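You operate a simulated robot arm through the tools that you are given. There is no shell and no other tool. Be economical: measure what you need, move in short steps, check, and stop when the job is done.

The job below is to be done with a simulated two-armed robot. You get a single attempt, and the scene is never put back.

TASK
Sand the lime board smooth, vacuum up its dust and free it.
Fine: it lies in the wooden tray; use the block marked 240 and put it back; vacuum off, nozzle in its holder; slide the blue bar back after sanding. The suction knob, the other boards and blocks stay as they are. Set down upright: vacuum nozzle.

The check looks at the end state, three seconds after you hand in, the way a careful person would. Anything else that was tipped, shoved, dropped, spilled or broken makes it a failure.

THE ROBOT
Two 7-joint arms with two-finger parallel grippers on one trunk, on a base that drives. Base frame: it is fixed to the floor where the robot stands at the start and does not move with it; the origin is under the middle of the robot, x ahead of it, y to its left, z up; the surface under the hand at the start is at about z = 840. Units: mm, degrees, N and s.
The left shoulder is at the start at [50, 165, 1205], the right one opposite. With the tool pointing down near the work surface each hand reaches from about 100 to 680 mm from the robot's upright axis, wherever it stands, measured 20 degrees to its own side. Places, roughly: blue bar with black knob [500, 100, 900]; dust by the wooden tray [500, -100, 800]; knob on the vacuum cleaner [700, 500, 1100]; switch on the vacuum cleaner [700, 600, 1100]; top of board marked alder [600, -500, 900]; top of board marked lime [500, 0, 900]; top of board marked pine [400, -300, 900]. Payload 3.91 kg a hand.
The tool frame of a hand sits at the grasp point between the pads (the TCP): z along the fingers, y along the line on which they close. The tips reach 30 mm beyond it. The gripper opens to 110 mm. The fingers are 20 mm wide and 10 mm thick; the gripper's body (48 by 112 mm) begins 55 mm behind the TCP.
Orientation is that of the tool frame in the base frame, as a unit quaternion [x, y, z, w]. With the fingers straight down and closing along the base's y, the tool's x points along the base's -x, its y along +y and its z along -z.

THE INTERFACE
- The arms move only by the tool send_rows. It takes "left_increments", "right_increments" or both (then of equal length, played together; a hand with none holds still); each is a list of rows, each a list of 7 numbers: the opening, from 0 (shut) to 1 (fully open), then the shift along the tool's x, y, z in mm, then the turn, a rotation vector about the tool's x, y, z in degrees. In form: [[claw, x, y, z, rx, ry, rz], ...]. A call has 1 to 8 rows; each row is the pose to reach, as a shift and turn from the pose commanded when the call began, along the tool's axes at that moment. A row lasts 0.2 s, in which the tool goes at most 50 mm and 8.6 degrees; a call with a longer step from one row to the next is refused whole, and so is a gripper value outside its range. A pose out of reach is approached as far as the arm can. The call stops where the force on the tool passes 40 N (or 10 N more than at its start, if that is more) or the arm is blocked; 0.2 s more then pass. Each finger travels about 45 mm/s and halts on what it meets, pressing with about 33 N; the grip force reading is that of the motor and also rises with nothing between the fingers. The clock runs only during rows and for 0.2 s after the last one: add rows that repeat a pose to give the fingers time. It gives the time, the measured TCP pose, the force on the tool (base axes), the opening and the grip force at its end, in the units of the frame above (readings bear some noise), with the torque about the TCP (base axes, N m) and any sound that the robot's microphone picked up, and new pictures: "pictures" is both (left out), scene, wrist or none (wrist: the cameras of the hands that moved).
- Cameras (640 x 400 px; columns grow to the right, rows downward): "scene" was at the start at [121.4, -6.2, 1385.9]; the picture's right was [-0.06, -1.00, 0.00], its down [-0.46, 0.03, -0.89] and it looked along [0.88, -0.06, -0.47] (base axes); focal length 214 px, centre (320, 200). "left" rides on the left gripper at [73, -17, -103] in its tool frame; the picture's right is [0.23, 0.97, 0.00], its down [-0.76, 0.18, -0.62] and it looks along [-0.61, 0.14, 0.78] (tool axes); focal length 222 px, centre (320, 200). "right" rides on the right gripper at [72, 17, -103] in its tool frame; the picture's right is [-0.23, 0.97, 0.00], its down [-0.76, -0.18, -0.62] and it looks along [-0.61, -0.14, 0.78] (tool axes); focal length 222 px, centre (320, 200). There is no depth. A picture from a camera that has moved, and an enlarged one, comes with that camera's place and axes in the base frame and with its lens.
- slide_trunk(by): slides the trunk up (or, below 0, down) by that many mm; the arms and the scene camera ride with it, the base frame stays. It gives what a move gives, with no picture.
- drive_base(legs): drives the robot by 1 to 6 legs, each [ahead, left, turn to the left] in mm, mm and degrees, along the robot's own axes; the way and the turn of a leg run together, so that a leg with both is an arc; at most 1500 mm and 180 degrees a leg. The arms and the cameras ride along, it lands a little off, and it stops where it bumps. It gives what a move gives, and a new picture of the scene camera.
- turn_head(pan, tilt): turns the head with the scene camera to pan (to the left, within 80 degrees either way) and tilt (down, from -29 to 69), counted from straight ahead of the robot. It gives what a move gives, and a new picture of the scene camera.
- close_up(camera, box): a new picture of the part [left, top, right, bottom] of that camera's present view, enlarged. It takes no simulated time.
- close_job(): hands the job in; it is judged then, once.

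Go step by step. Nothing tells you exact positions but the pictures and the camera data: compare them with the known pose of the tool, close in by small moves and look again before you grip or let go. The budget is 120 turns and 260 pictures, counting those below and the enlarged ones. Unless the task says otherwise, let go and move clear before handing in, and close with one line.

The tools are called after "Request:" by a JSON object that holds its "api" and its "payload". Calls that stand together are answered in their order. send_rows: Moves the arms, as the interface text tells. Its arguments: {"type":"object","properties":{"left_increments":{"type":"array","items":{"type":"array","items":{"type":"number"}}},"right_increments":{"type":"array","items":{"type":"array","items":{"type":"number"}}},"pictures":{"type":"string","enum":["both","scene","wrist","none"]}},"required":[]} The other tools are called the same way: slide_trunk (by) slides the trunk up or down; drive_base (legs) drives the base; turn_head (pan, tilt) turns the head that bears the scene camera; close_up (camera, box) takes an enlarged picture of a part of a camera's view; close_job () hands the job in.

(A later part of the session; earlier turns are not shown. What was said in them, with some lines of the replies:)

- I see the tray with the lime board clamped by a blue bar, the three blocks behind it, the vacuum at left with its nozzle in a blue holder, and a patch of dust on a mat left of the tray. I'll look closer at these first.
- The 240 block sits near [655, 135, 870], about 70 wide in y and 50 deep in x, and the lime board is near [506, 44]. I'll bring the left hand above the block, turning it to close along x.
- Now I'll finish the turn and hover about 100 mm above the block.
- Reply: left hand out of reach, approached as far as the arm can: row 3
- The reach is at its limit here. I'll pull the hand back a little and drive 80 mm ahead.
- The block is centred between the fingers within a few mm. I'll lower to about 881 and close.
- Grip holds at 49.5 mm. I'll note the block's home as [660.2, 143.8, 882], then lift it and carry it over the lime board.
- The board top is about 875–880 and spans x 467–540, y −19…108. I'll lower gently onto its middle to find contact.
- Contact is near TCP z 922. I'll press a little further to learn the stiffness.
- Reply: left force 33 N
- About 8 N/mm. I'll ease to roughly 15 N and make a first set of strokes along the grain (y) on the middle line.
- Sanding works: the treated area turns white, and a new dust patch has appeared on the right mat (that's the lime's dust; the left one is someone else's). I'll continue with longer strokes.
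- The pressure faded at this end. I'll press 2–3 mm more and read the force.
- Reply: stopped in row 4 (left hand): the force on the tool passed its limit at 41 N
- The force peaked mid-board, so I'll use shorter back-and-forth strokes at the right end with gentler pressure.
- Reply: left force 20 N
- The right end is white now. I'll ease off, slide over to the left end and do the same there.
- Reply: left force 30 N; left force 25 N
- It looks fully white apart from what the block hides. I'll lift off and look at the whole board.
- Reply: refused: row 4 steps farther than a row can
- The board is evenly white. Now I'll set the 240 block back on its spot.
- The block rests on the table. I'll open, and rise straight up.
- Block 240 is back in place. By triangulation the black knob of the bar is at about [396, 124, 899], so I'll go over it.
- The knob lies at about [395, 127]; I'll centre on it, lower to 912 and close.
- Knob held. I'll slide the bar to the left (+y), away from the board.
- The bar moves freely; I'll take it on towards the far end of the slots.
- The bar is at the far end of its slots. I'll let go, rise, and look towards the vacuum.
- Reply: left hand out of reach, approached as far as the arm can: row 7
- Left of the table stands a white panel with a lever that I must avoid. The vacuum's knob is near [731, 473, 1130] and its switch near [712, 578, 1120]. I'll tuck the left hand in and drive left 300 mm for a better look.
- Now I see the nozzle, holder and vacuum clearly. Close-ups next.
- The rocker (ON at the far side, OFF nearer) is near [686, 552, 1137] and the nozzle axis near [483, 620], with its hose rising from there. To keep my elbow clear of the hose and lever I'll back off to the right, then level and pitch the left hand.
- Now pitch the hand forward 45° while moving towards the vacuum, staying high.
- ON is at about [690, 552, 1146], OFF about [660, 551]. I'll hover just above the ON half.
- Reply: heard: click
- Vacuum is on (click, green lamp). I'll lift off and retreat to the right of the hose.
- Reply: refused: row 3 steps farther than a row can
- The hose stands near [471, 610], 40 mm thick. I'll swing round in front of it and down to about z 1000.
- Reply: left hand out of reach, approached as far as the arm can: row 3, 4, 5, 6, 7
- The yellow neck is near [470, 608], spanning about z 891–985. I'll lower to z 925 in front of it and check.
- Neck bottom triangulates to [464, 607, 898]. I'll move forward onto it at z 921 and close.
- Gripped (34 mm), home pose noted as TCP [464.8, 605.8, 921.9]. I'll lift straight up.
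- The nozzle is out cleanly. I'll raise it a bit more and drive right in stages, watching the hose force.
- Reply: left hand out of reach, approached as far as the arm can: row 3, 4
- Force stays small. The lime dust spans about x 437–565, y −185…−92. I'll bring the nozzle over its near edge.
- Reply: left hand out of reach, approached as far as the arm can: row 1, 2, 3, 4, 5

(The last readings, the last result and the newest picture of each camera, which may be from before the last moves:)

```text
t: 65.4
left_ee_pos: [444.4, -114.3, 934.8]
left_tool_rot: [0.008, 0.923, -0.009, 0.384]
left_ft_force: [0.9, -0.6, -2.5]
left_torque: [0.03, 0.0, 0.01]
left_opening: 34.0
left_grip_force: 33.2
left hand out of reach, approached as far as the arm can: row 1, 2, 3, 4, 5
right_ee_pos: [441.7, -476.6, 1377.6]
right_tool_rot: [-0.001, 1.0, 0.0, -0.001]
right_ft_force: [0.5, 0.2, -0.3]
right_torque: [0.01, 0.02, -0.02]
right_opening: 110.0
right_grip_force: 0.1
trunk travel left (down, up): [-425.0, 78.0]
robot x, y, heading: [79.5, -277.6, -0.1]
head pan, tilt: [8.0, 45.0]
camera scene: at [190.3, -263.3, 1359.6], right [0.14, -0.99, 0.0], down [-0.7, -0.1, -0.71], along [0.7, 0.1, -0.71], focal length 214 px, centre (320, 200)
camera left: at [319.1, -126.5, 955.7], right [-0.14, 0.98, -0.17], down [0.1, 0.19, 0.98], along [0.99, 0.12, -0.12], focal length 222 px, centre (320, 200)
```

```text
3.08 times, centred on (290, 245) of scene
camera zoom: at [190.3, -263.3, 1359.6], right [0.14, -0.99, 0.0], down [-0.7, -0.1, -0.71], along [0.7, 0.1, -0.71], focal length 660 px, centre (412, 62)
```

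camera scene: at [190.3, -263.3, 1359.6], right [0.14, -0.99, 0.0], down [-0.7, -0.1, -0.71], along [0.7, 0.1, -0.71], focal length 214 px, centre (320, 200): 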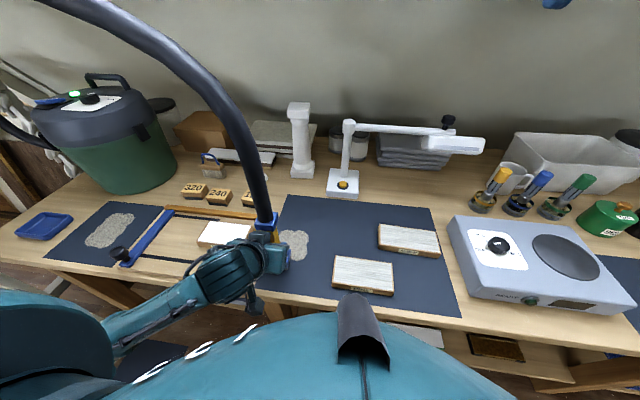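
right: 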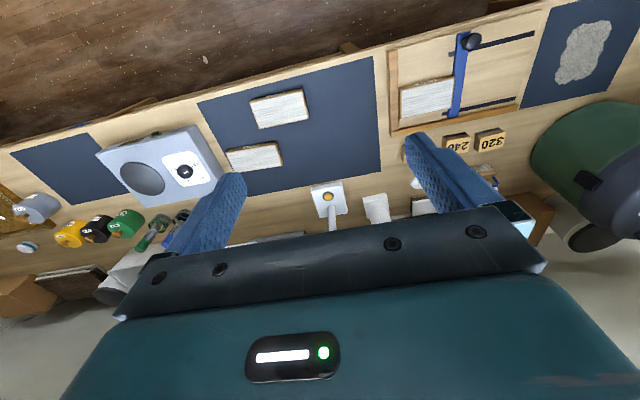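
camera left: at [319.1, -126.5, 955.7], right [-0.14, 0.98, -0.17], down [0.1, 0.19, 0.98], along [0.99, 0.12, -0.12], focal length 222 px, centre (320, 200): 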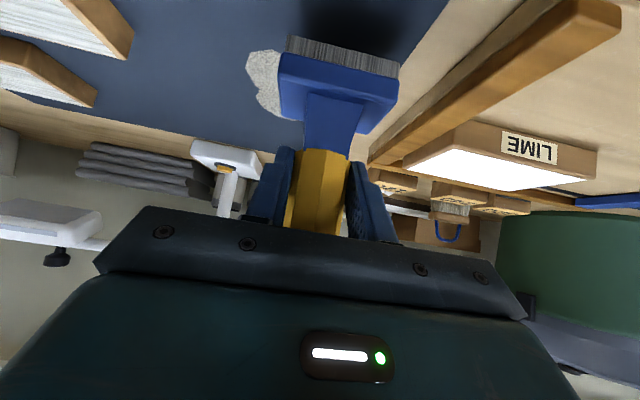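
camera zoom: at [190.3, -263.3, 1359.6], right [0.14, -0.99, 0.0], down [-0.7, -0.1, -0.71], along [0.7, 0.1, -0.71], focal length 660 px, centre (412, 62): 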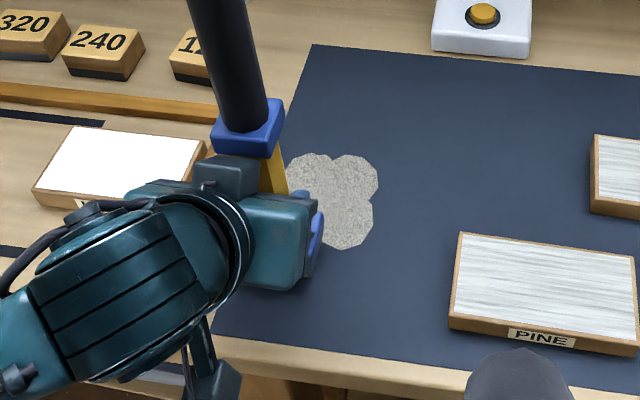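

The nozzle is just above the mat. I'll lower by 13 mm and sweep forward across the left lane.

Request:
{"api": "send_rows", "payload": {"left_increments": [[0.2, 5, -3, 5, 0, 0, 0], [0.2, 9, -3, 9, 0, 0, 0], [0.2, -5, -3, 23, 0, 0, 0], [0.2, -19, -3, 37, 0, 0, 0], [0.2, -33, -3, 51, 0, 0, 0], [0.2, -47, -3, 66, 0, 0, 0], [0.2, -61, -3, 80, 0, 0, 0], [0.2, -75, -3, 94, 0, 0, 0]], "pictures": "wrist"}}

Request:
{"api": "close_up", "payload": {"camera": "scene", "box": [190, 180, 390, 310]}}

```text
t: 67.2
left_ee_pos: [565.8, -119.8, 922.9]
left_tool_rot: [0.007, 0.923, -0.007, 0.384]
left_ft_force: [0.5, 0.0, -2.1]
left_torque: [0.01, 0.0, 0.01]
left_opening: 34.1
left_grip_force: 32.5
right_ee_pos: [443.5, -476.6, 1377.1]
right_tool_rot: [0.0, 1.0, 0.0, -0.001]
right_ft_force: [0.5, -0.5, -0.3]
right_torque: [0.0, 0.02, -0.01]
right_opening: 109.9
right_grip_force: 0.1
trunk travel left (down, up): [-425.0, 78.0]
robot x, y, heading: [80.3, -273.2, 0.2]
head pan, tilt: [8.0, 45.0]
camera left: at [440.6, -132.8, 943.9], right [-0.14, 0.98, -0.17], down [0.1, 0.18, 0.98], along [0.99, 0.12, -0.12], focal length 222 px, centre (320, 200)
```

left: 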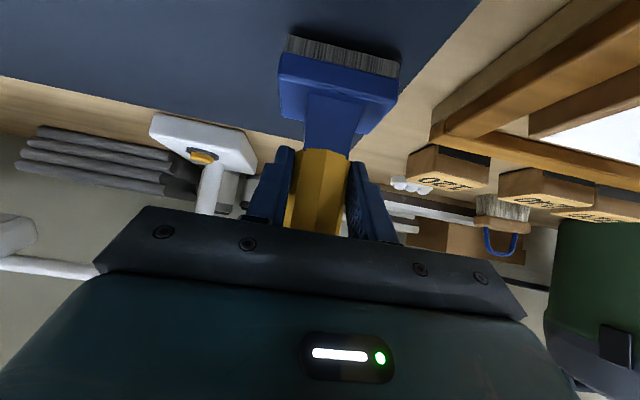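

```text
3.08 times, centred on (290, 245) of scene
camera zoom: at [190.8, -263.5, 1359.6], right [0.14, -0.99, 0.0], down [-0.7, -0.1, -0.71], along [0.7, 0.1, -0.71], focal length 660 px, centre (412, 62)
```

zoom: 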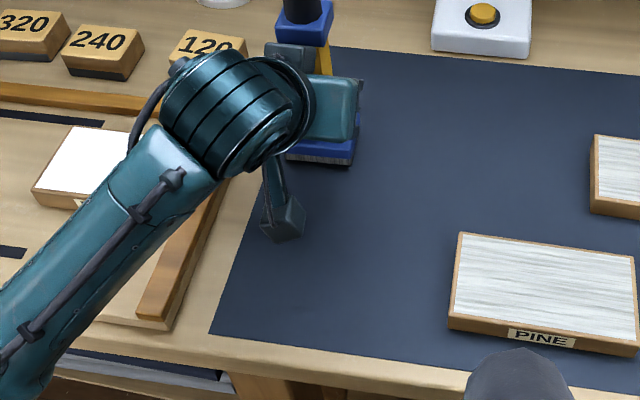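

The patch has gone from view. One return sweep along the right lane to be sure.

Request:
{"api": "send_rows", "payload": {"left_increments": [[0.2, 0, -18, 0, 0, 0, 0], [0.2, 0, -36, 0, 0, 0, 0], [0.2, 18, -36, -17, 0, 0, 0], [0.2, 36, -36, -35, 0, 0, 0], [0.2, 54, -36, -53, 0, 0, 0], [0.2, 72, -36, -71, 0, 0, 0], [0.2, 88, -36, -88, 0, 0, 0], [0.2, 88, 0, -88, 0, 0, 0]], "pictures": "none"}}

Request:
{"api": "send_rows", "payload": {"left_increments": [[0.2, -28, 0, -28, 0, 0, 0], [0.2, -60, 0, -60, 0, 0, 0], [0.2, -92, 0, -92, 0, 0, 0], [0.2, -108, 40, -76, 0, 0, 0], [0.2, -122, 80, -62, 0, 0, 0], [0.2, -122, 120, -62, 0, 0, 0]], "pictures": "scene"}}

Request:
{"api": "close_up", "payload": {"camera": "scene", "box": [190, 180, 390, 310]}}

```text
t: 69.0
left_ee_pos: [440.4, -118.1, 922.5]
left_tool_rot: [0.007, 0.923, -0.008, 0.386]
left_ft_force: [0.6, 0.1, -2.6]
left_torque: [0.0, 0.02, -0.01]
left_opening: 34.2
left_grip_force: 32.7
right_ee_pos: [443.3, -475.6, 1376.8]
right_tool_rot: [0.0, 1.0, 0.0, 0.0]
right_ft_force: [-0.5, 0.5, -0.2]
right_torque: [0.01, 0.01, -0.02]
right_opening: 110.2
right_grip_force: 0.0
trunk travel left (down, up): [-425.0, 78.0]
robot x, y, heading: [78.5, -272.9, -0.2]
head pan, tilt: [8.0, 45.0]
```

```text
t: 70.4
left_ee_pos: [486.0, 2.5, 1050.1]
left_tool_rot: [0.007, 0.923, -0.01, 0.386]
left_ft_force: [0.8, -0.7, -2.4]
left_torque: [-0.02, 0.02, 0.0]
left_opening: 34.1
left_grip_force: 32.6
left hand out of reach, approached as far as the arm can: row 1, 2, 3, 4, 5
right_ee_pos: [443.9, -474.6, 1375.9]
right_tool_rot: [0.001, 1.0, -0.001, 0.0]
right_ft_force: [-1.1, -0.4, 0.0]
right_torque: [-0.05, -0.01, 0.0]
right_opening: 110.1
right_grip_force: 0.0
trunk travel left (down, up): [-425.0, 78.0]
robot x, y, heading: [79.2, -275.7, 0.1]
head pan, tilt: [8.0, 45.0]
camera scene: at [190.3, -262.2, 1359.6], right [0.14, -0.99, 0.0], down [-0.7, -0.1, -0.71], along [0.7, 0.1, -0.71], focal length 214 px, centre (320, 200)
```

scene: 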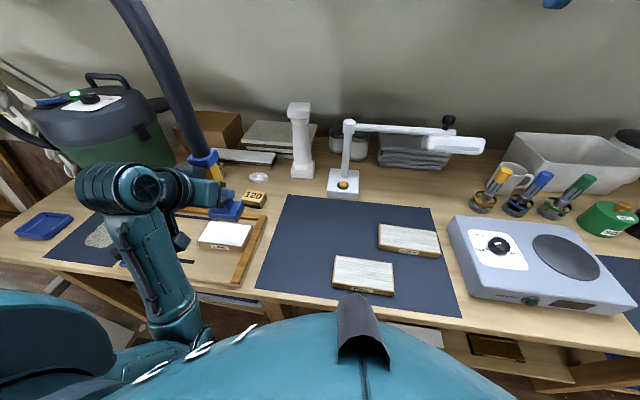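

```text
3.08 times, centred on (290, 245) of scene
camera zoom: at [190.3, -262.2, 1359.6], right [0.14, -0.99, 0.0], down [-0.7, -0.1, -0.71], along [0.7, 0.1, -0.71], focal length 660 px, centre (412, 62)
```

zoom: 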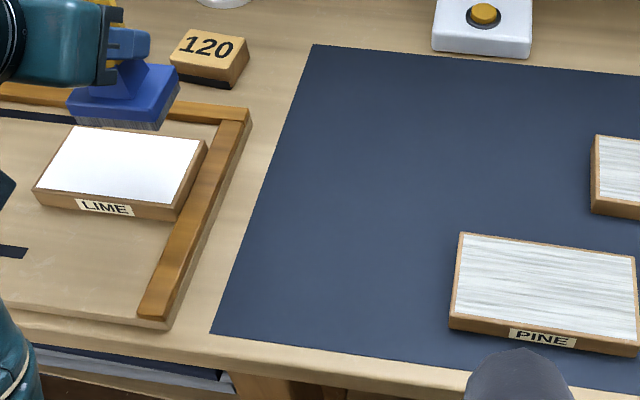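

The mat is clean. I'll carry the nozzle back to its holder: drive left 445 mm and look.

Request:
{"api": "drive_base", "payload": {"legs": [[0, 225, 0], [0, 220, 0]]}}

Request:
{"api": "turn_head", "payload": {"pan": 45, "tilt": 40}}

```text
t: 75.1
left_ee_pos: [491.2, 440.7, 1049.4]
left_tool_rot: [0.009, 0.923, -0.009, 0.384]
left_ft_force: [0.5, -0.3, -2.5]
left_torque: [-0.03, 0.01, 0.02]
left_opening: 34.1
left_grip_force: 33.4
right_ee_pos: [444.7, -36.6, 1376.0]
right_tool_rot: [0.003, 1.0, 0.0, 0.0]
right_ft_force: [0.1, -0.3, -0.1]
right_torque: [-0.04, 0.01, 0.01]
right_opening: 110.0
right_grip_force: 0.1
trunk travel left (down, up): [-425.0, 78.0]
robot x, y, heading: [83.2, 166.3, -0.7]
head pan, tilt: [8.0, 45.0]
camera scene: at [193.4, 177.6, 1359.6], right [0.13, -0.99, 0.0], down [-0.7, -0.09, -0.71], along [0.7, 0.09, -0.71], focal length 214 px, centre (320, 200)
```

scene: 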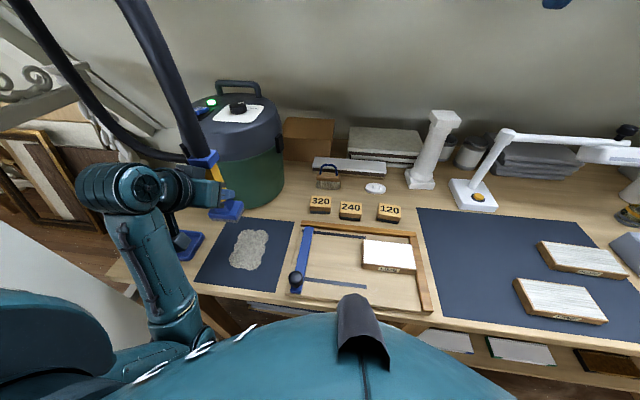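

```text
t: 76.1
left_ee_pos: [491.4, 441.6, 1050.3]
left_tool_rot: [0.01, 0.923, -0.009, 0.384]
left_ft_force: [0.0, 1.0, -3.3]
left_torque: [0.02, -0.01, 0.05]
left_opening: 33.8
left_grip_force: 33.1
right_ee_pos: [445.7, -37.3, 1376.3]
right_tool_rot: [0.003, 1.0, 0.0, -0.001]
right_ft_force: [-0.4, -0.1, -0.6]
right_torque: [0.01, 0.0, 0.03]
right_opening: 110.2
right_grip_force: 0.1
trunk travel left (down, up): [-425.0, 78.0]
robot x, y, heading: [83.1, 167.5, -0.6]
head pan, tilt: [45.0, 40.0]
camera scene: at [173.4, 226.2, 1366.9], right [0.7, -0.71, 0.0], down [-0.46, -0.45, -0.77], along [0.55, 0.54, -0.64], focal length 214 px, centre (320, 200)
```

scene: 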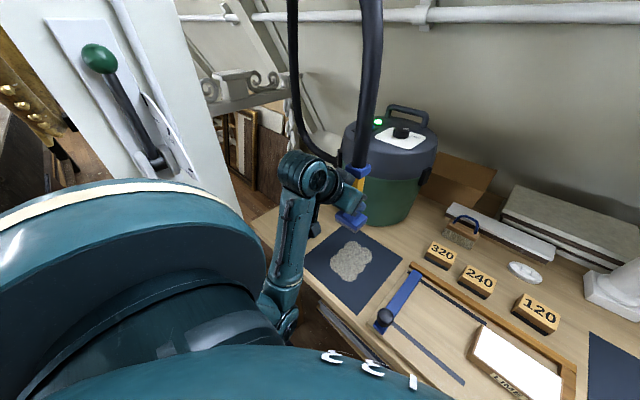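

Request:
{"api": "send_rows", "payload": {"left_increments": [[0.2, 7, 35, -4, 0, 0, 0], [0.2, 14, 70, -8, 0, 0, 0], [0.2, 20, 105, -11, 0, 0, 0], [0.2, 25, 140, -14, 0, 0, 0], [0.2, 27, 165, -15, 0, 0, 0], [0.2, 27, 165, -15, 0, 0, 0]], "pictures": "both"}}

```text
t: 77.5
left_ee_pos: [463.3, 607.3, 1039.2]
left_tool_rot: [0.01, 0.923, -0.01, 0.384]
left_ft_force: [0.8, -0.7, -2.3]
left_torque: [-0.03, 0.01, -0.06]
left_opening: 34.1
left_grip_force: 33.4
right_ee_pos: [444.8, -37.3, 1376.3]
right_tool_rot: [0.003, 1.0, 0.001, 0.0]
right_ft_force: [-0.3, 0.1, -0.2]
right_torque: [0.01, -0.06, 0.02]
right_opening: 110.2
right_grip_force: 0.0
trunk travel left (down, up): [-425.0, 78.0]
robot x, y, heading: [82.1, 168.2, -0.3]
head pan, tilt: [45.0, 40.0]
camera scene: at [173.4, 226.1, 1366.9], right [0.7, -0.71, 0.0], down [-0.46, -0.45, -0.77], along [0.55, 0.54, -0.64], focal length 214 px, centre (320, 200)
camera left: at [337.5, 595.4, 1060.5], right [-0.13, 0.98, -0.17], down [0.1, 0.18, 0.98], along [0.99, 0.11, -0.12], focal length 222 px, centre (320, 200)
```

scene: 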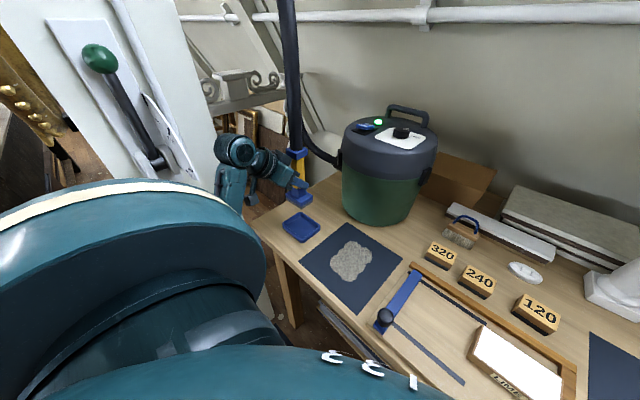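
left: 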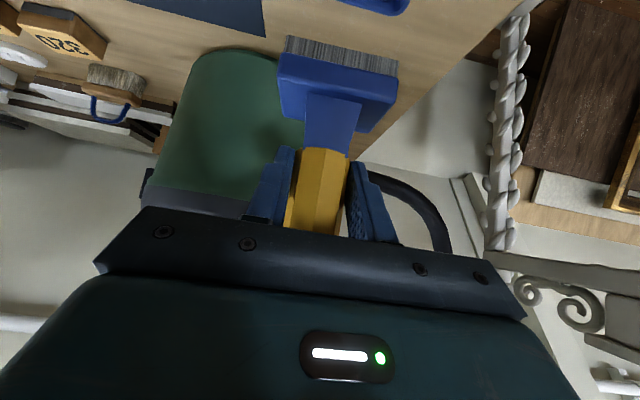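

I'm above the holder within 2 mm. Lowering most of the way.

Request:
{"api": "send_rows", "payload": {"left_increments": [[0.2, 20, -1.5, 20, 0, 0, 0], [0.2, 45, -1.5, 45, 0, 0, 0], [0.2, 61, -1.5, 62, 0, 0, 0], [0.2, 61, -1.5, 62, 0, 0, 0]], "pictures": "wrist"}}

Request:
{"api": "close_up", "payload": {"camera": "scene", "box": [230, 130, 350, 250]}}

```text
t: 78.5
left_ee_pos: [467.0, 605.8, 952.1]
left_tool_rot: [0.011, 0.923, -0.01, 0.385]
left_ft_force: [0.2, -0.2, -2.8]
left_torque: [-0.01, 0.03, -0.01]
left_opening: 33.9
left_grip_force: 33.4
right_ee_pos: [445.5, -36.1, 1376.1]
right_tool_rot: [0.003, 1.0, 0.0, -0.001]
right_ft_force: [-0.3, 1.2, 0.3]
right_torque: [-0.04, 0.0, 0.01]
right_opening: 109.9
right_grip_force: 0.1
trunk travel left (down, up): [-425.0, 78.0]
robot x, y, heading: [82.9, 163.3, -0.4]
head pan, tilt: [45.0, 40.0]
camera left: at [340.4, 594.4, 972.9], right [-0.13, 0.98, -0.17], down [0.1, 0.18, 0.98], along [0.99, 0.11, -0.12], focal length 222 px, centre (320, 200)
```

left: 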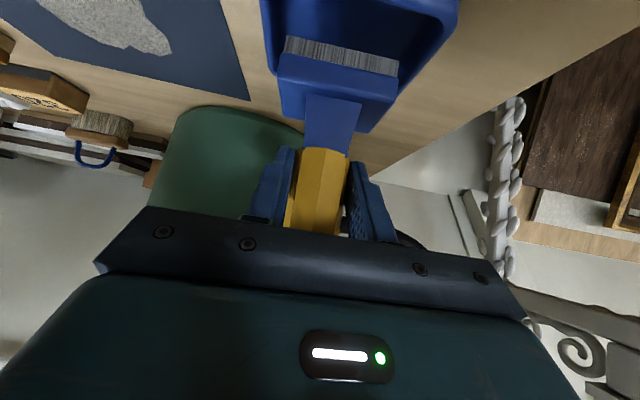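

```text
3.33 times, centred on (290, 190) of scene
camera zoom: at [173.4, 226.3, 1366.9], right [0.7, -0.71, 0.0], down [-0.46, -0.45, -0.77], along [0.55, 0.54, -0.64], focal length 715 px, centre (420, 233)
```

zoom: 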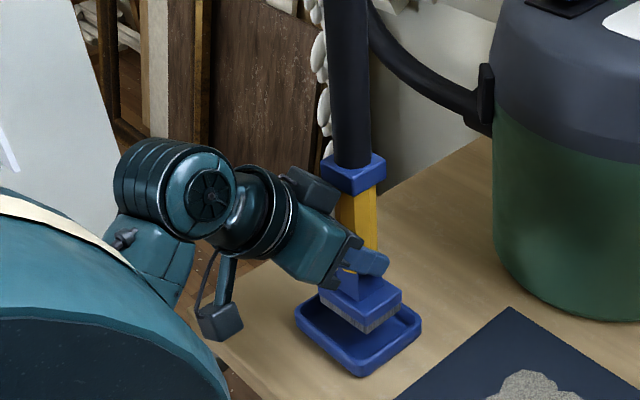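

Well aligned. Lowering the last 30 mm.

Request:
{"api": "send_rows", "payload": {"left_increments": [[0.2, 8, 0, 7, 0, 0, 0], [0.2, 15, 0, 13, 0, 0, 0], [0.2, 19, 0, 16, 0, 0, 0], [0.2, 22, 0, 19, 0, 0, 0], [0.2, 23.5, 0, 20.5, 0, 0, 0], [0.2, 23.5, 0, 20.5, 0, 0, 0]], "pictures": "wrist"}}

Request:
{"api": "close_up", "payload": {"camera": "scene", "box": [230, 130, 350, 250]}}

```text
t: 79.9
left_ee_pos: [465.5, 602.9, 922.9]
left_tool_rot: [0.01, 0.923, -0.008, 0.386]
left_ft_force: [1.3, -0.1, 8.1]
left_torque: [0.39, -0.41, -0.07]
left_opening: 33.9
left_grip_force: 33.4
right_ee_pos: [444.3, -39.1, 1377.2]
right_tool_rot: [0.004, 1.0, -0.001, 0.0]
right_ft_force: [0.2, -0.1, 0.7]
right_torque: [-0.02, -0.02, 0.03]
right_opening: 109.8
right_grip_force: 0.0
trunk travel left (down, up): [-425.0, 78.0]
robot x, y, heading: [86.4, 168.0, -0.4]
head pan, tilt: [45.0, 40.0]
camera left: at [339.4, 592.4, 944.2], right [-0.13, 0.98, -0.17], down [0.09, 0.18, 0.98], along [0.99, 0.11, -0.12], focal length 222 px, centre (320, 200)
```

left: 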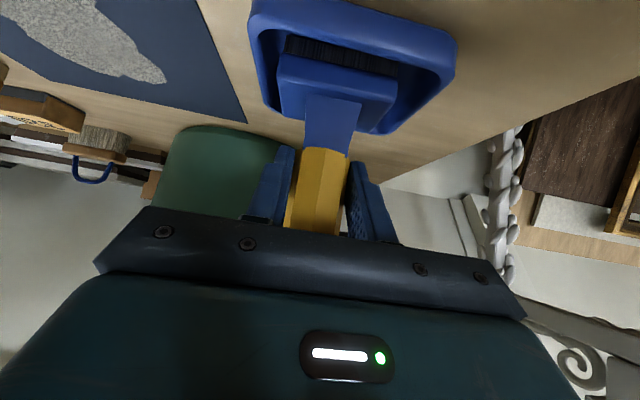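

```text
3.33 times, centred on (290, 190) of scene
camera zoom: at [172.7, 225.4, 1367.1], right [0.7, -0.71, 0.0], down [-0.46, -0.45, -0.77], along [0.55, 0.54, -0.64], focal length 715 px, centre (420, 233)
```

zoom: 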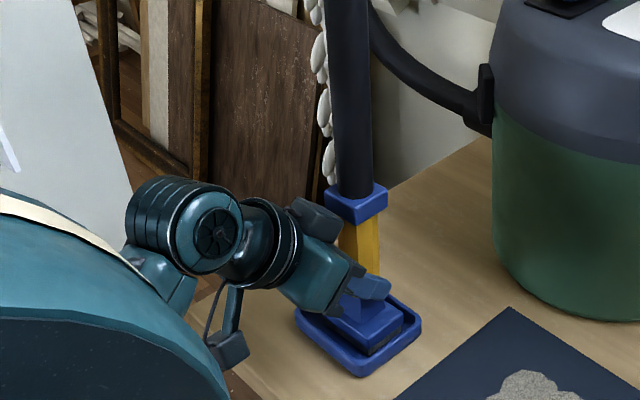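

The nozzle is seated in its holder. I'll open and back straight out.

Request:
{"api": "send_rows", "payload": {"left_increments": [[0.4, 0, 0, 0, 0, 0, 0], [0.6, 0, 0, 0, 0, 0, 0], [0.75, 0, 0, 0, 0, 0, 0], [0.75, 0, 0, 0, 0, 0, 0], [0.75, 15, 0, -15, 0, 0, 0], [0.75, 33, 0, -34, 0, 0, 0], [0.75, 52, 0, -53, 0, 0, 0], [0.75, 52, 0, -53, 0, 0, 0]], "pictures": "both"}}

```text
t: 81.7
left_ee_pos: [389.6, 607.2, 920.3]
left_tool_rot: [0.01, 0.923, -0.009, 0.384]
left_ft_force: [-0.1, 0.2, -0.6]
left_torque: [0.01, 0.0, 0.01]
left_opening: 82.5
left_grip_force: 0.0
right_ee_pos: [445.1, -38.2, 1375.9]
right_tool_rot: [0.003, 1.0, -0.001, 0.0]
right_ft_force: [1.0, -0.2, -0.9]
right_torque: [0.0, -0.01, 0.02]
right_opening: 109.7
right_grip_force: 0.0
trunk travel left (down, up): [-425.0, 78.0]
robot x, y, heading: [82.1, 164.7, -0.4]
head pan, tilt: [45.0, 40.0]
camera scene: at [173.5, 226.2, 1366.9], right [0.7, -0.71, 0.0], down [-0.46, -0.45, -0.77], along [0.55, 0.54, -0.64], focal length 214 px, centre (320, 200)
camera left: at [264.5, 595.6, 942.6], right [-0.13, 0.98, -0.17], down [0.1, 0.18, 0.98], along [0.99, 0.11, -0.12], focal length 222 px, centre (320, 200)
```

scene: 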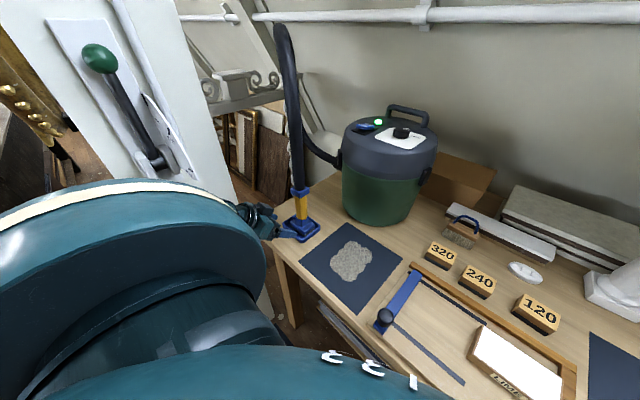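
left: 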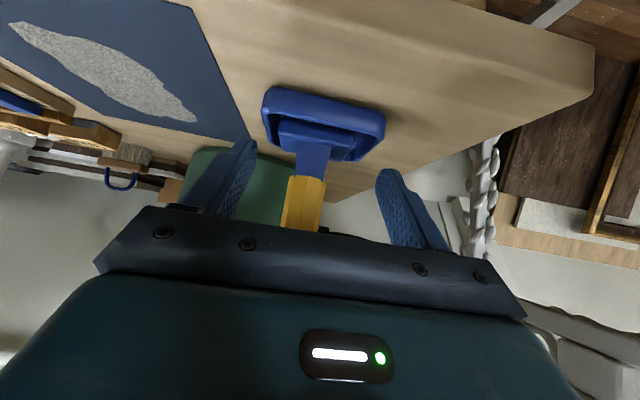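

The nozzle stands upright in its holder. I'll retrace my path round the hose, back to the switch.

Request:
{"api": "send_rows", "payload": {"left_increments": [[0.75, -26, 0, -31, 0, 0, 0], [0.75, -51, 0, -62, 0, 0, 0], [0.6, -75, -22, -85, 0, 0, 0], [0.4, -99, -44, -108, 0, 0, 0], [0.2, -123, -66, -131, 0, 0, 0], [0, -147, -88, -154, 0, 0, 0], [0, -171, -110, -177, 0, 0, 0], [0, -196, -132, -200, 0, 0, 0]], "pictures": "scene"}}

```text
t: 83.5
left_ee_pos: [400.2, 496.6, 1223.9]
left_tool_rot: [0.011, 0.924, -0.01, 0.383]
left_ft_force: [-0.2, 0.4, -0.3]
left_torque: [0.03, 0.0, 0.01]
left_opening: 0.0
left_grip_force: 32.6
left hand out of reach, approached as far as the arm can: row 4, 5, 6, 7, 8
right_ee_pos: [445.2, -38.4, 1375.9]
right_tool_rot: [0.003, 1.0, 0.001, 0.001]
right_ft_force: [0.3, -0.2, -0.1]
right_torque: [0.0, -0.04, 0.02]
right_opening: 109.7
right_grip_force: 0.0
trunk travel left (down, up): [-425.0, 78.0]
robot x, y, heading: [80.8, 165.2, -0.3]
head pan, tilt: [45.0, 40.0]
camera scene: at [173.1, 225.2, 1366.9], right [0.7, -0.71, 0.0], down [-0.46, -0.45, -0.77], along [0.55, 0.54, -0.64], focal length 214 px, centre (320, 200)
```

scene: 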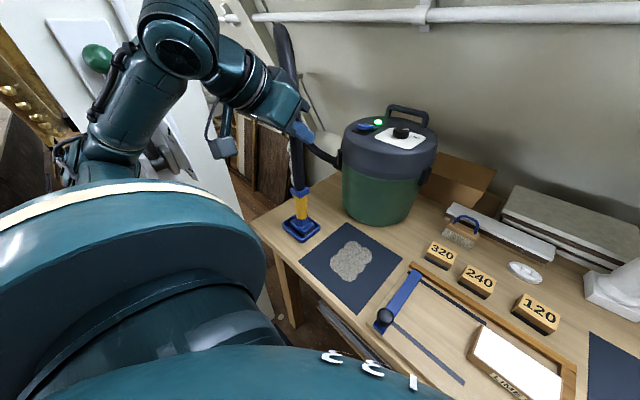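

Request:
{"api": "send_rows", "payload": {"left_increments": [[0, -23, -12, 14, 0, 0, 0], [0, -46, -24, 28, 0, 0, 0], [0, -70, -26, 41, 0, 0, 0], [0, -100, -26, 72, 0, 0, 0], [0, -100, -26, 72, 0, 0, 0]], "pictures": "both"}}

```text
t: 84.7
left_ee_pos: [523.5, 464.7, 1244.3]
left_tool_rot: [0.01, 0.923, -0.01, 0.385]
left_ft_force: [0.3, -0.2, -0.6]
left_torque: [0.03, 0.01, -0.01]
left_opening: 0.0
left_grip_force: 33.0
right_ee_pos: [444.9, -36.2, 1377.5]
right_tool_rot: [0.003, 1.0, 0.001, 0.001]
right_ft_force: [-0.3, -0.2, -0.1]
right_torque: [0.02, 0.01, 0.01]
right_opening: 109.8
right_grip_force: 0.1
trunk travel left (down, up): [-425.0, 78.0]
robot x, y, heading: [81.0, 165.9, -0.5]
head pan, tilt: [45.0, 40.0]
camera scene: at [172.6, 226.6, 1366.9], right [0.7, -0.71, 0.0], down [-0.46, -0.45, -0.77], along [0.55, 0.54, -0.64], focal length 214 px, centre (320, 200)
camera left: at [397.5, 452.9, 1265.4], right [-0.13, 0.98, -0.17], down [0.1, 0.19, 0.98], along [0.99, 0.11, -0.12], focal length 222 px, centre (320, 200)
```

scene: 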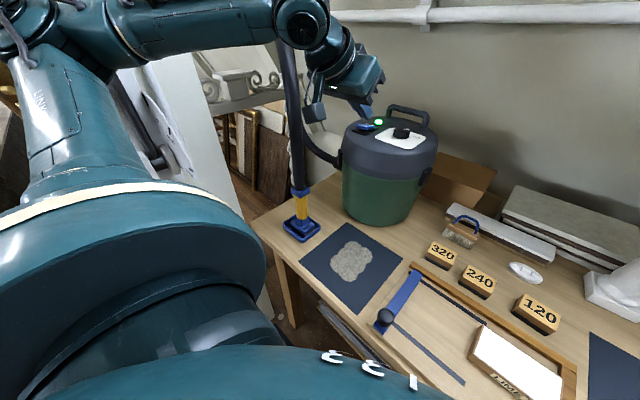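
left: 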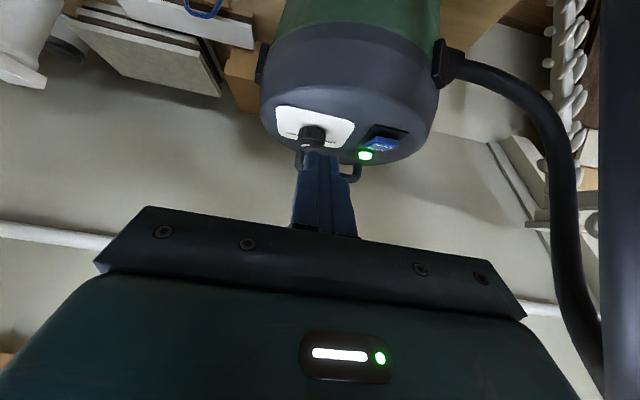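

Now to above the OFF half.

Request:
{"api": "send_rows", "payload": {"left_increments": [[0, -13, 23, 31, 0, 0, 0], [0, -26, 46, 62, 0, 0, 0], [0, -40, 69, 94, 0, 0, 0], [0, -51, 91, 122, 0, 0, 0], [0, -51, 91, 122, 0, 0, 0]], "pictures": "both"}}

Request:
{"api": "close_up", "payload": {"camera": "scene", "box": [320, 60, 460, 160]}}

```text
t: 85.9
left_ee_pos: [648.3, 552.1, 1193.8]
left_tool_rot: [0.012, 0.923, -0.011, 0.385]
left_ft_force: [0.3, -0.4, -0.6]
left_torque: [0.01, -0.01, -0.02]
left_opening: 0.0
left_grip_force: 33.3
right_ee_pos: [445.8, -37.4, 1376.4]
right_tool_rot: [0.003, 1.0, 0.001, 0.0]
right_ft_force: [0.9, 0.0, 0.4]
right_torque: [-0.02, -0.04, 0.03]
right_opening: 109.6
right_grip_force: 0.1
trunk travel left (down, up): [-425.0, 78.0]
robot x, y, heading: [82.3, 168.4, -0.1]
head pan, tilt: [45.0, 40.0]
camera scene: at [172.8, 226.0, 1367.0], right [0.7, -0.71, 0.0], down [-0.46, -0.45, -0.77], along [0.55, 0.54, -0.64], focal length 214 px, centre (320, 200)
camera left: at [521.5, 540.4, 1215.8], right [-0.13, 0.98, -0.17], down [0.1, 0.18, 0.98], along [0.99, 0.11, -0.12], focal length 222 px, centre (320, 200)
```

scene: 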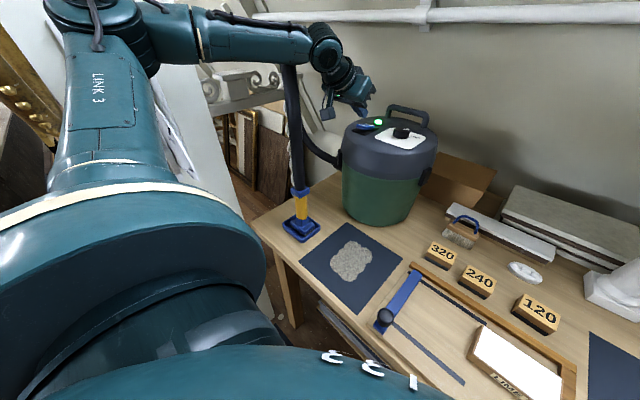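
left: 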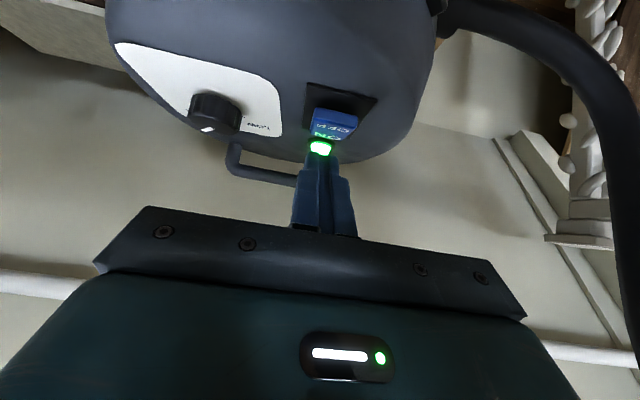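

```text
4.00 times, centred on (390, 110) of scene
camera zoom: at [172.8, 226.0, 1367.0], right [0.7, -0.71, 0.0], down [-0.46, -0.45, -0.77], along [0.55, 0.54, -0.64], focal length 858 px, centre (40, 560)
```

zoom: 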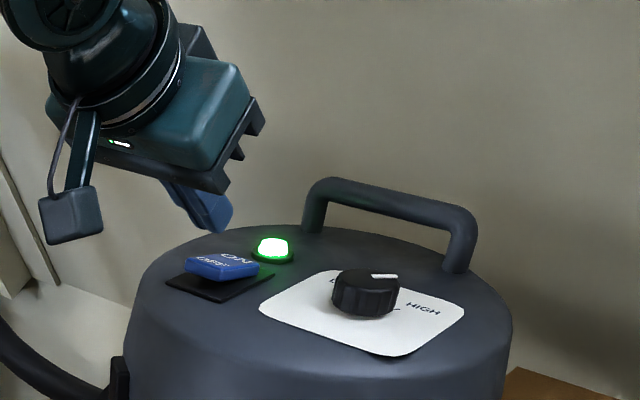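

Request:
{"api": "send_rows", "payload": {"left_increments": [[0, 5.6, 4, -5.7, 0, 0, 0], [0, 12.7, 4, 1.3, 0, 0, 0], [0, 18.4, 4, 6.9, 0, 0, 0], [0, 22.7, 4, 11.1, 0, 0, 0], [0, 25.6, 4, 13.9, 0, 0, 0], [0, 28.4, 4, 16.7, 0, 0, 0]], "pictures": "wrist"}}

Request:
{"api": "close_up", "payload": {"camera": "scene", "box": [320, 60, 460, 160]}}

```text
t: 87.3
left_ee_pos: [639.1, 554.9, 1162.3]
left_tool_rot: [0.011, 0.923, -0.01, 0.384]
left_ft_force: [-0.7, 0.9, -0.4]
left_torque: [0.01, -0.02, -0.01]
left_opening: 0.2
left_grip_force: 33.3
right_ee_pos: [445.6, -36.5, 1376.8]
right_tool_rot: [0.004, 1.0, 0.0, 0.0]
right_ft_force: [-0.7, 0.5, 0.5]
right_torque: [-0.01, 0.0, 0.03]
right_opening: 110.2
right_grip_force: 0.0
trunk travel left (down, up): [-425.0, 78.0]
robot x, y, heading: [86.0, 170.3, -0.5]
head pan, tilt: [45.0, 40.0]
camera left: at [512.8, 542.8, 1183.4], right [-0.13, 0.98, -0.17], down [0.1, 0.18, 0.98], along [0.99, 0.11, -0.12], focal length 222 px, centre (320, 200)
```

left: 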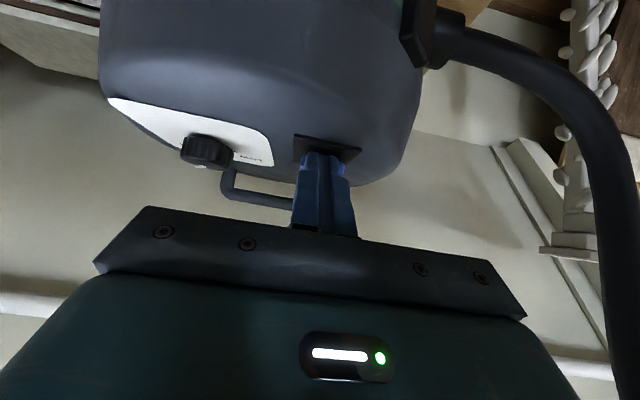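

```text
4.00 times, centred on (390, 110) of scene
camera zoom: at [173.2, 226.2, 1366.9], right [0.7, -0.71, 0.0], down [-0.46, -0.45, -0.77], along [0.55, 0.54, -0.64], focal length 858 px, centre (40, 560)
```

zoom: 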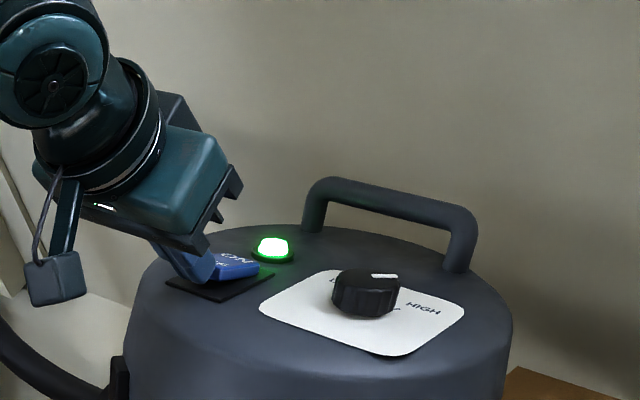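

I came down just short of the rocker. I'll rise, shift 18 mm forward, and press again.

Request:
{"api": "send_rows", "payload": {"left_increments": [[0, -17, 0, -17, 0, 0, 0], [0, -30, 0, -4, 0, 0, 0], [0, -24, 0, 1.5, 0, 0, 0], [0, -18.3, 0, 7.2, 0, 0, 0], [0, -14, 0, 11.4, 0, 0, 0], [0, -12, 0, 13.4, 0, 0, 0]], "pictures": "wrist"}}

Request:
{"api": "close_up", "payload": {"camera": "scene", "box": [320, 60, 460, 160]}}

```text
t: 88.7
left_ee_pos: [657.0, 552.1, 1164.3]
left_tool_rot: [0.011, 0.922, -0.01, 0.387]
left_ft_force: [0.2, 2.0, 10.7]
left_torque: [0.09, -0.15, -0.01]
left_opening: 0.1
left_grip_force: 33.1
right_ee_pos: [443.6, -38.6, 1377.0]
right_tool_rot: [0.003, 1.0, 0.0, 0.001]
right_ft_force: [0.0, 0.3, -0.7]
right_torque: [-0.03, -0.01, 0.02]
right_opening: 109.8
right_grip_force: 0.1
trunk travel left (down, up): [-425.0, 78.0]
robot x, y, heading: [82.4, 171.2, -0.3]
head pan, tilt: [45.0, 40.0]
heard: click
camera left: at [530.6, 540.5, 1184.8], right [-0.13, 0.98, -0.17], down [0.09, 0.18, 0.98], along [0.99, 0.11, -0.11], focal length 222 px, centre (320, 200)
```

left: 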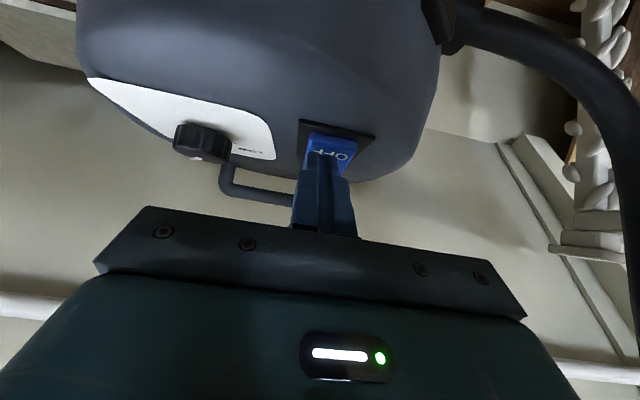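

```text
4.00 times, centred on (390, 110) of scene
camera zoom: at [172.2, 225.8, 1367.2], right [0.7, -0.71, 0.0], down [-0.46, -0.45, -0.77], along [0.55, 0.54, -0.64], focal length 858 px, centre (40, 560)
```

zoom: 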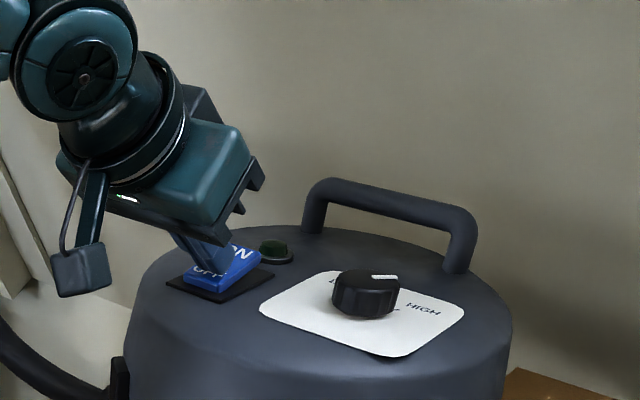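

The vacuum clicked off and its lamp is dark; the suction knob is unmoved. I'll lift straight up, retreat to the right of the hose and check everything.

Request:
{"api": "send_rows", "payload": {"left_increments": [[0, -30, 0, -30, 0, 0, 0], [0, -62, 0, -61, 0, 0, 0], [0, -44, -22, -85, 0, 0, 0], [0, -22, -44, -110, 0, 0, 0], [0, -3, -66, -132, 0, 0, 0], [0, 15, -86, -155, 0, 0, 0], [0, 20, -120, -165, 0, 0, 0], [0, 20, -150, -165, 0, 0, 0]], "pictures": "scene"}}

Request:
{"api": "turn_head", "payload": {"pan": 20, "tilt": 40}}

Request:
{"api": "close_up", "payload": {"camera": "scene", "box": [150, 100, 470, 340]}}

```text
t: 90.5
left_ee_pos: [523.8, 407.9, 1266.1]
left_tool_rot: [0.01, 0.923, -0.01, 0.384]
left_ft_force: [0.5, -0.6, 0.0]
left_torque: [0.01, -0.01, -0.01]
left_opening: 0.0
left_grip_force: 32.6
right_ee_pos: [445.5, -37.7, 1376.8]
right_tool_rot: [0.004, 1.0, 0.0, -0.001]
right_ft_force: [0.1, -1.0, -0.1]
right_torque: [-0.02, 0.0, 0.03]
right_opening: 110.2
right_grip_force: 0.1
trunk travel left (down, up): [-425.0, 78.0]
robot x, y, heading: [81.9, 165.8, -0.4]
head pan, tilt: [45.0, 40.0]
camera scene: at [173.3, 225.6, 1366.9], right [0.7, -0.71, 0.0], down [-0.46, -0.45, -0.77], along [0.55, 0.54, -0.64], focal length 214 px, centre (320, 200)
```

scene: 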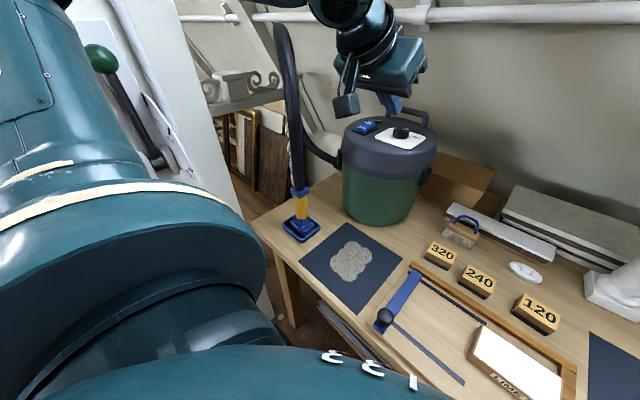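

```text
t: 91.4
left_ee_pos: [523.7, 408.1, 1265.3]
left_tool_rot: [0.011, 0.923, -0.01, 0.384]
left_ft_force: [-0.2, -0.9, -1.1]
left_torque: [-0.01, 0.0, 0.03]
left_opening: 0.2
left_grip_force: 33.0
right_ee_pos: [444.8, -38.1, 1376.4]
right_tool_rot: [0.004, 1.0, 0.0, 0.0]
right_ft_force: [-0.5, 0.1, -0.4]
right_torque: [-0.01, -0.05, 0.0]
right_opening: 110.1
right_grip_force: 0.1
trunk travel left (down, up): [-425.0, 78.0]
robot x, y, heading: [84.1, 166.3, -0.4]
head pan, tilt: [20.0, 40.0]
camera scene: at [192.7, 195.1, 1366.9], right [0.34, -0.94, 0.0], down [-0.61, -0.22, -0.77], along [0.72, 0.26, -0.64], focal length 214 px, centre (320, 200)
```

scene: 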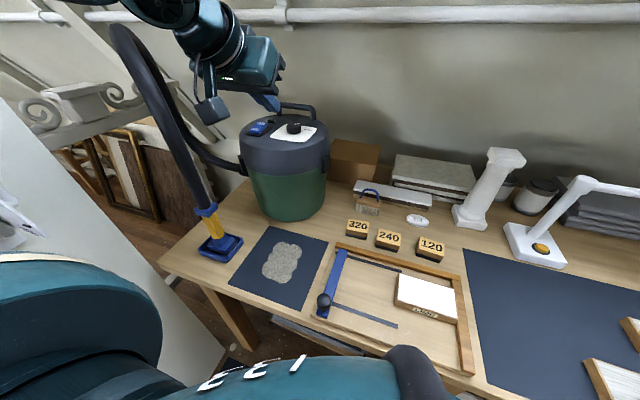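

```text
1.67 times, centred on (310, 220) of scene
camera zoom: at [192.7, 195.1, 1366.9], right [0.34, -0.94, 0.0], down [-0.61, -0.22, -0.77], along [0.72, 0.26, -0.64], focal length 358 px, centre (337, 167)
```

zoom: 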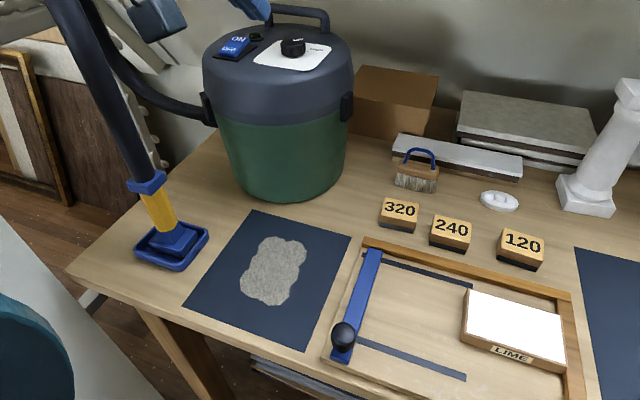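

The end state looks right: the board is white and free, the bar is back, block 240 is in its place, the mat is clean, the vacuum is off and the nozzle stands in its holder. Both hands are clear, so I'm handing in.

Request:
{"api": "close_job", "payload": {}}

```text
The job is handed in.
```

I sanded the lime board smooth with the 240 block, vacuumed up its dust and slid the blue bar back, so the board is free. The block is back in its place, the vacuum is off and the nozzle stands upright in its holder. I left the older dust patch on the left mat alone, because it was there before I started.
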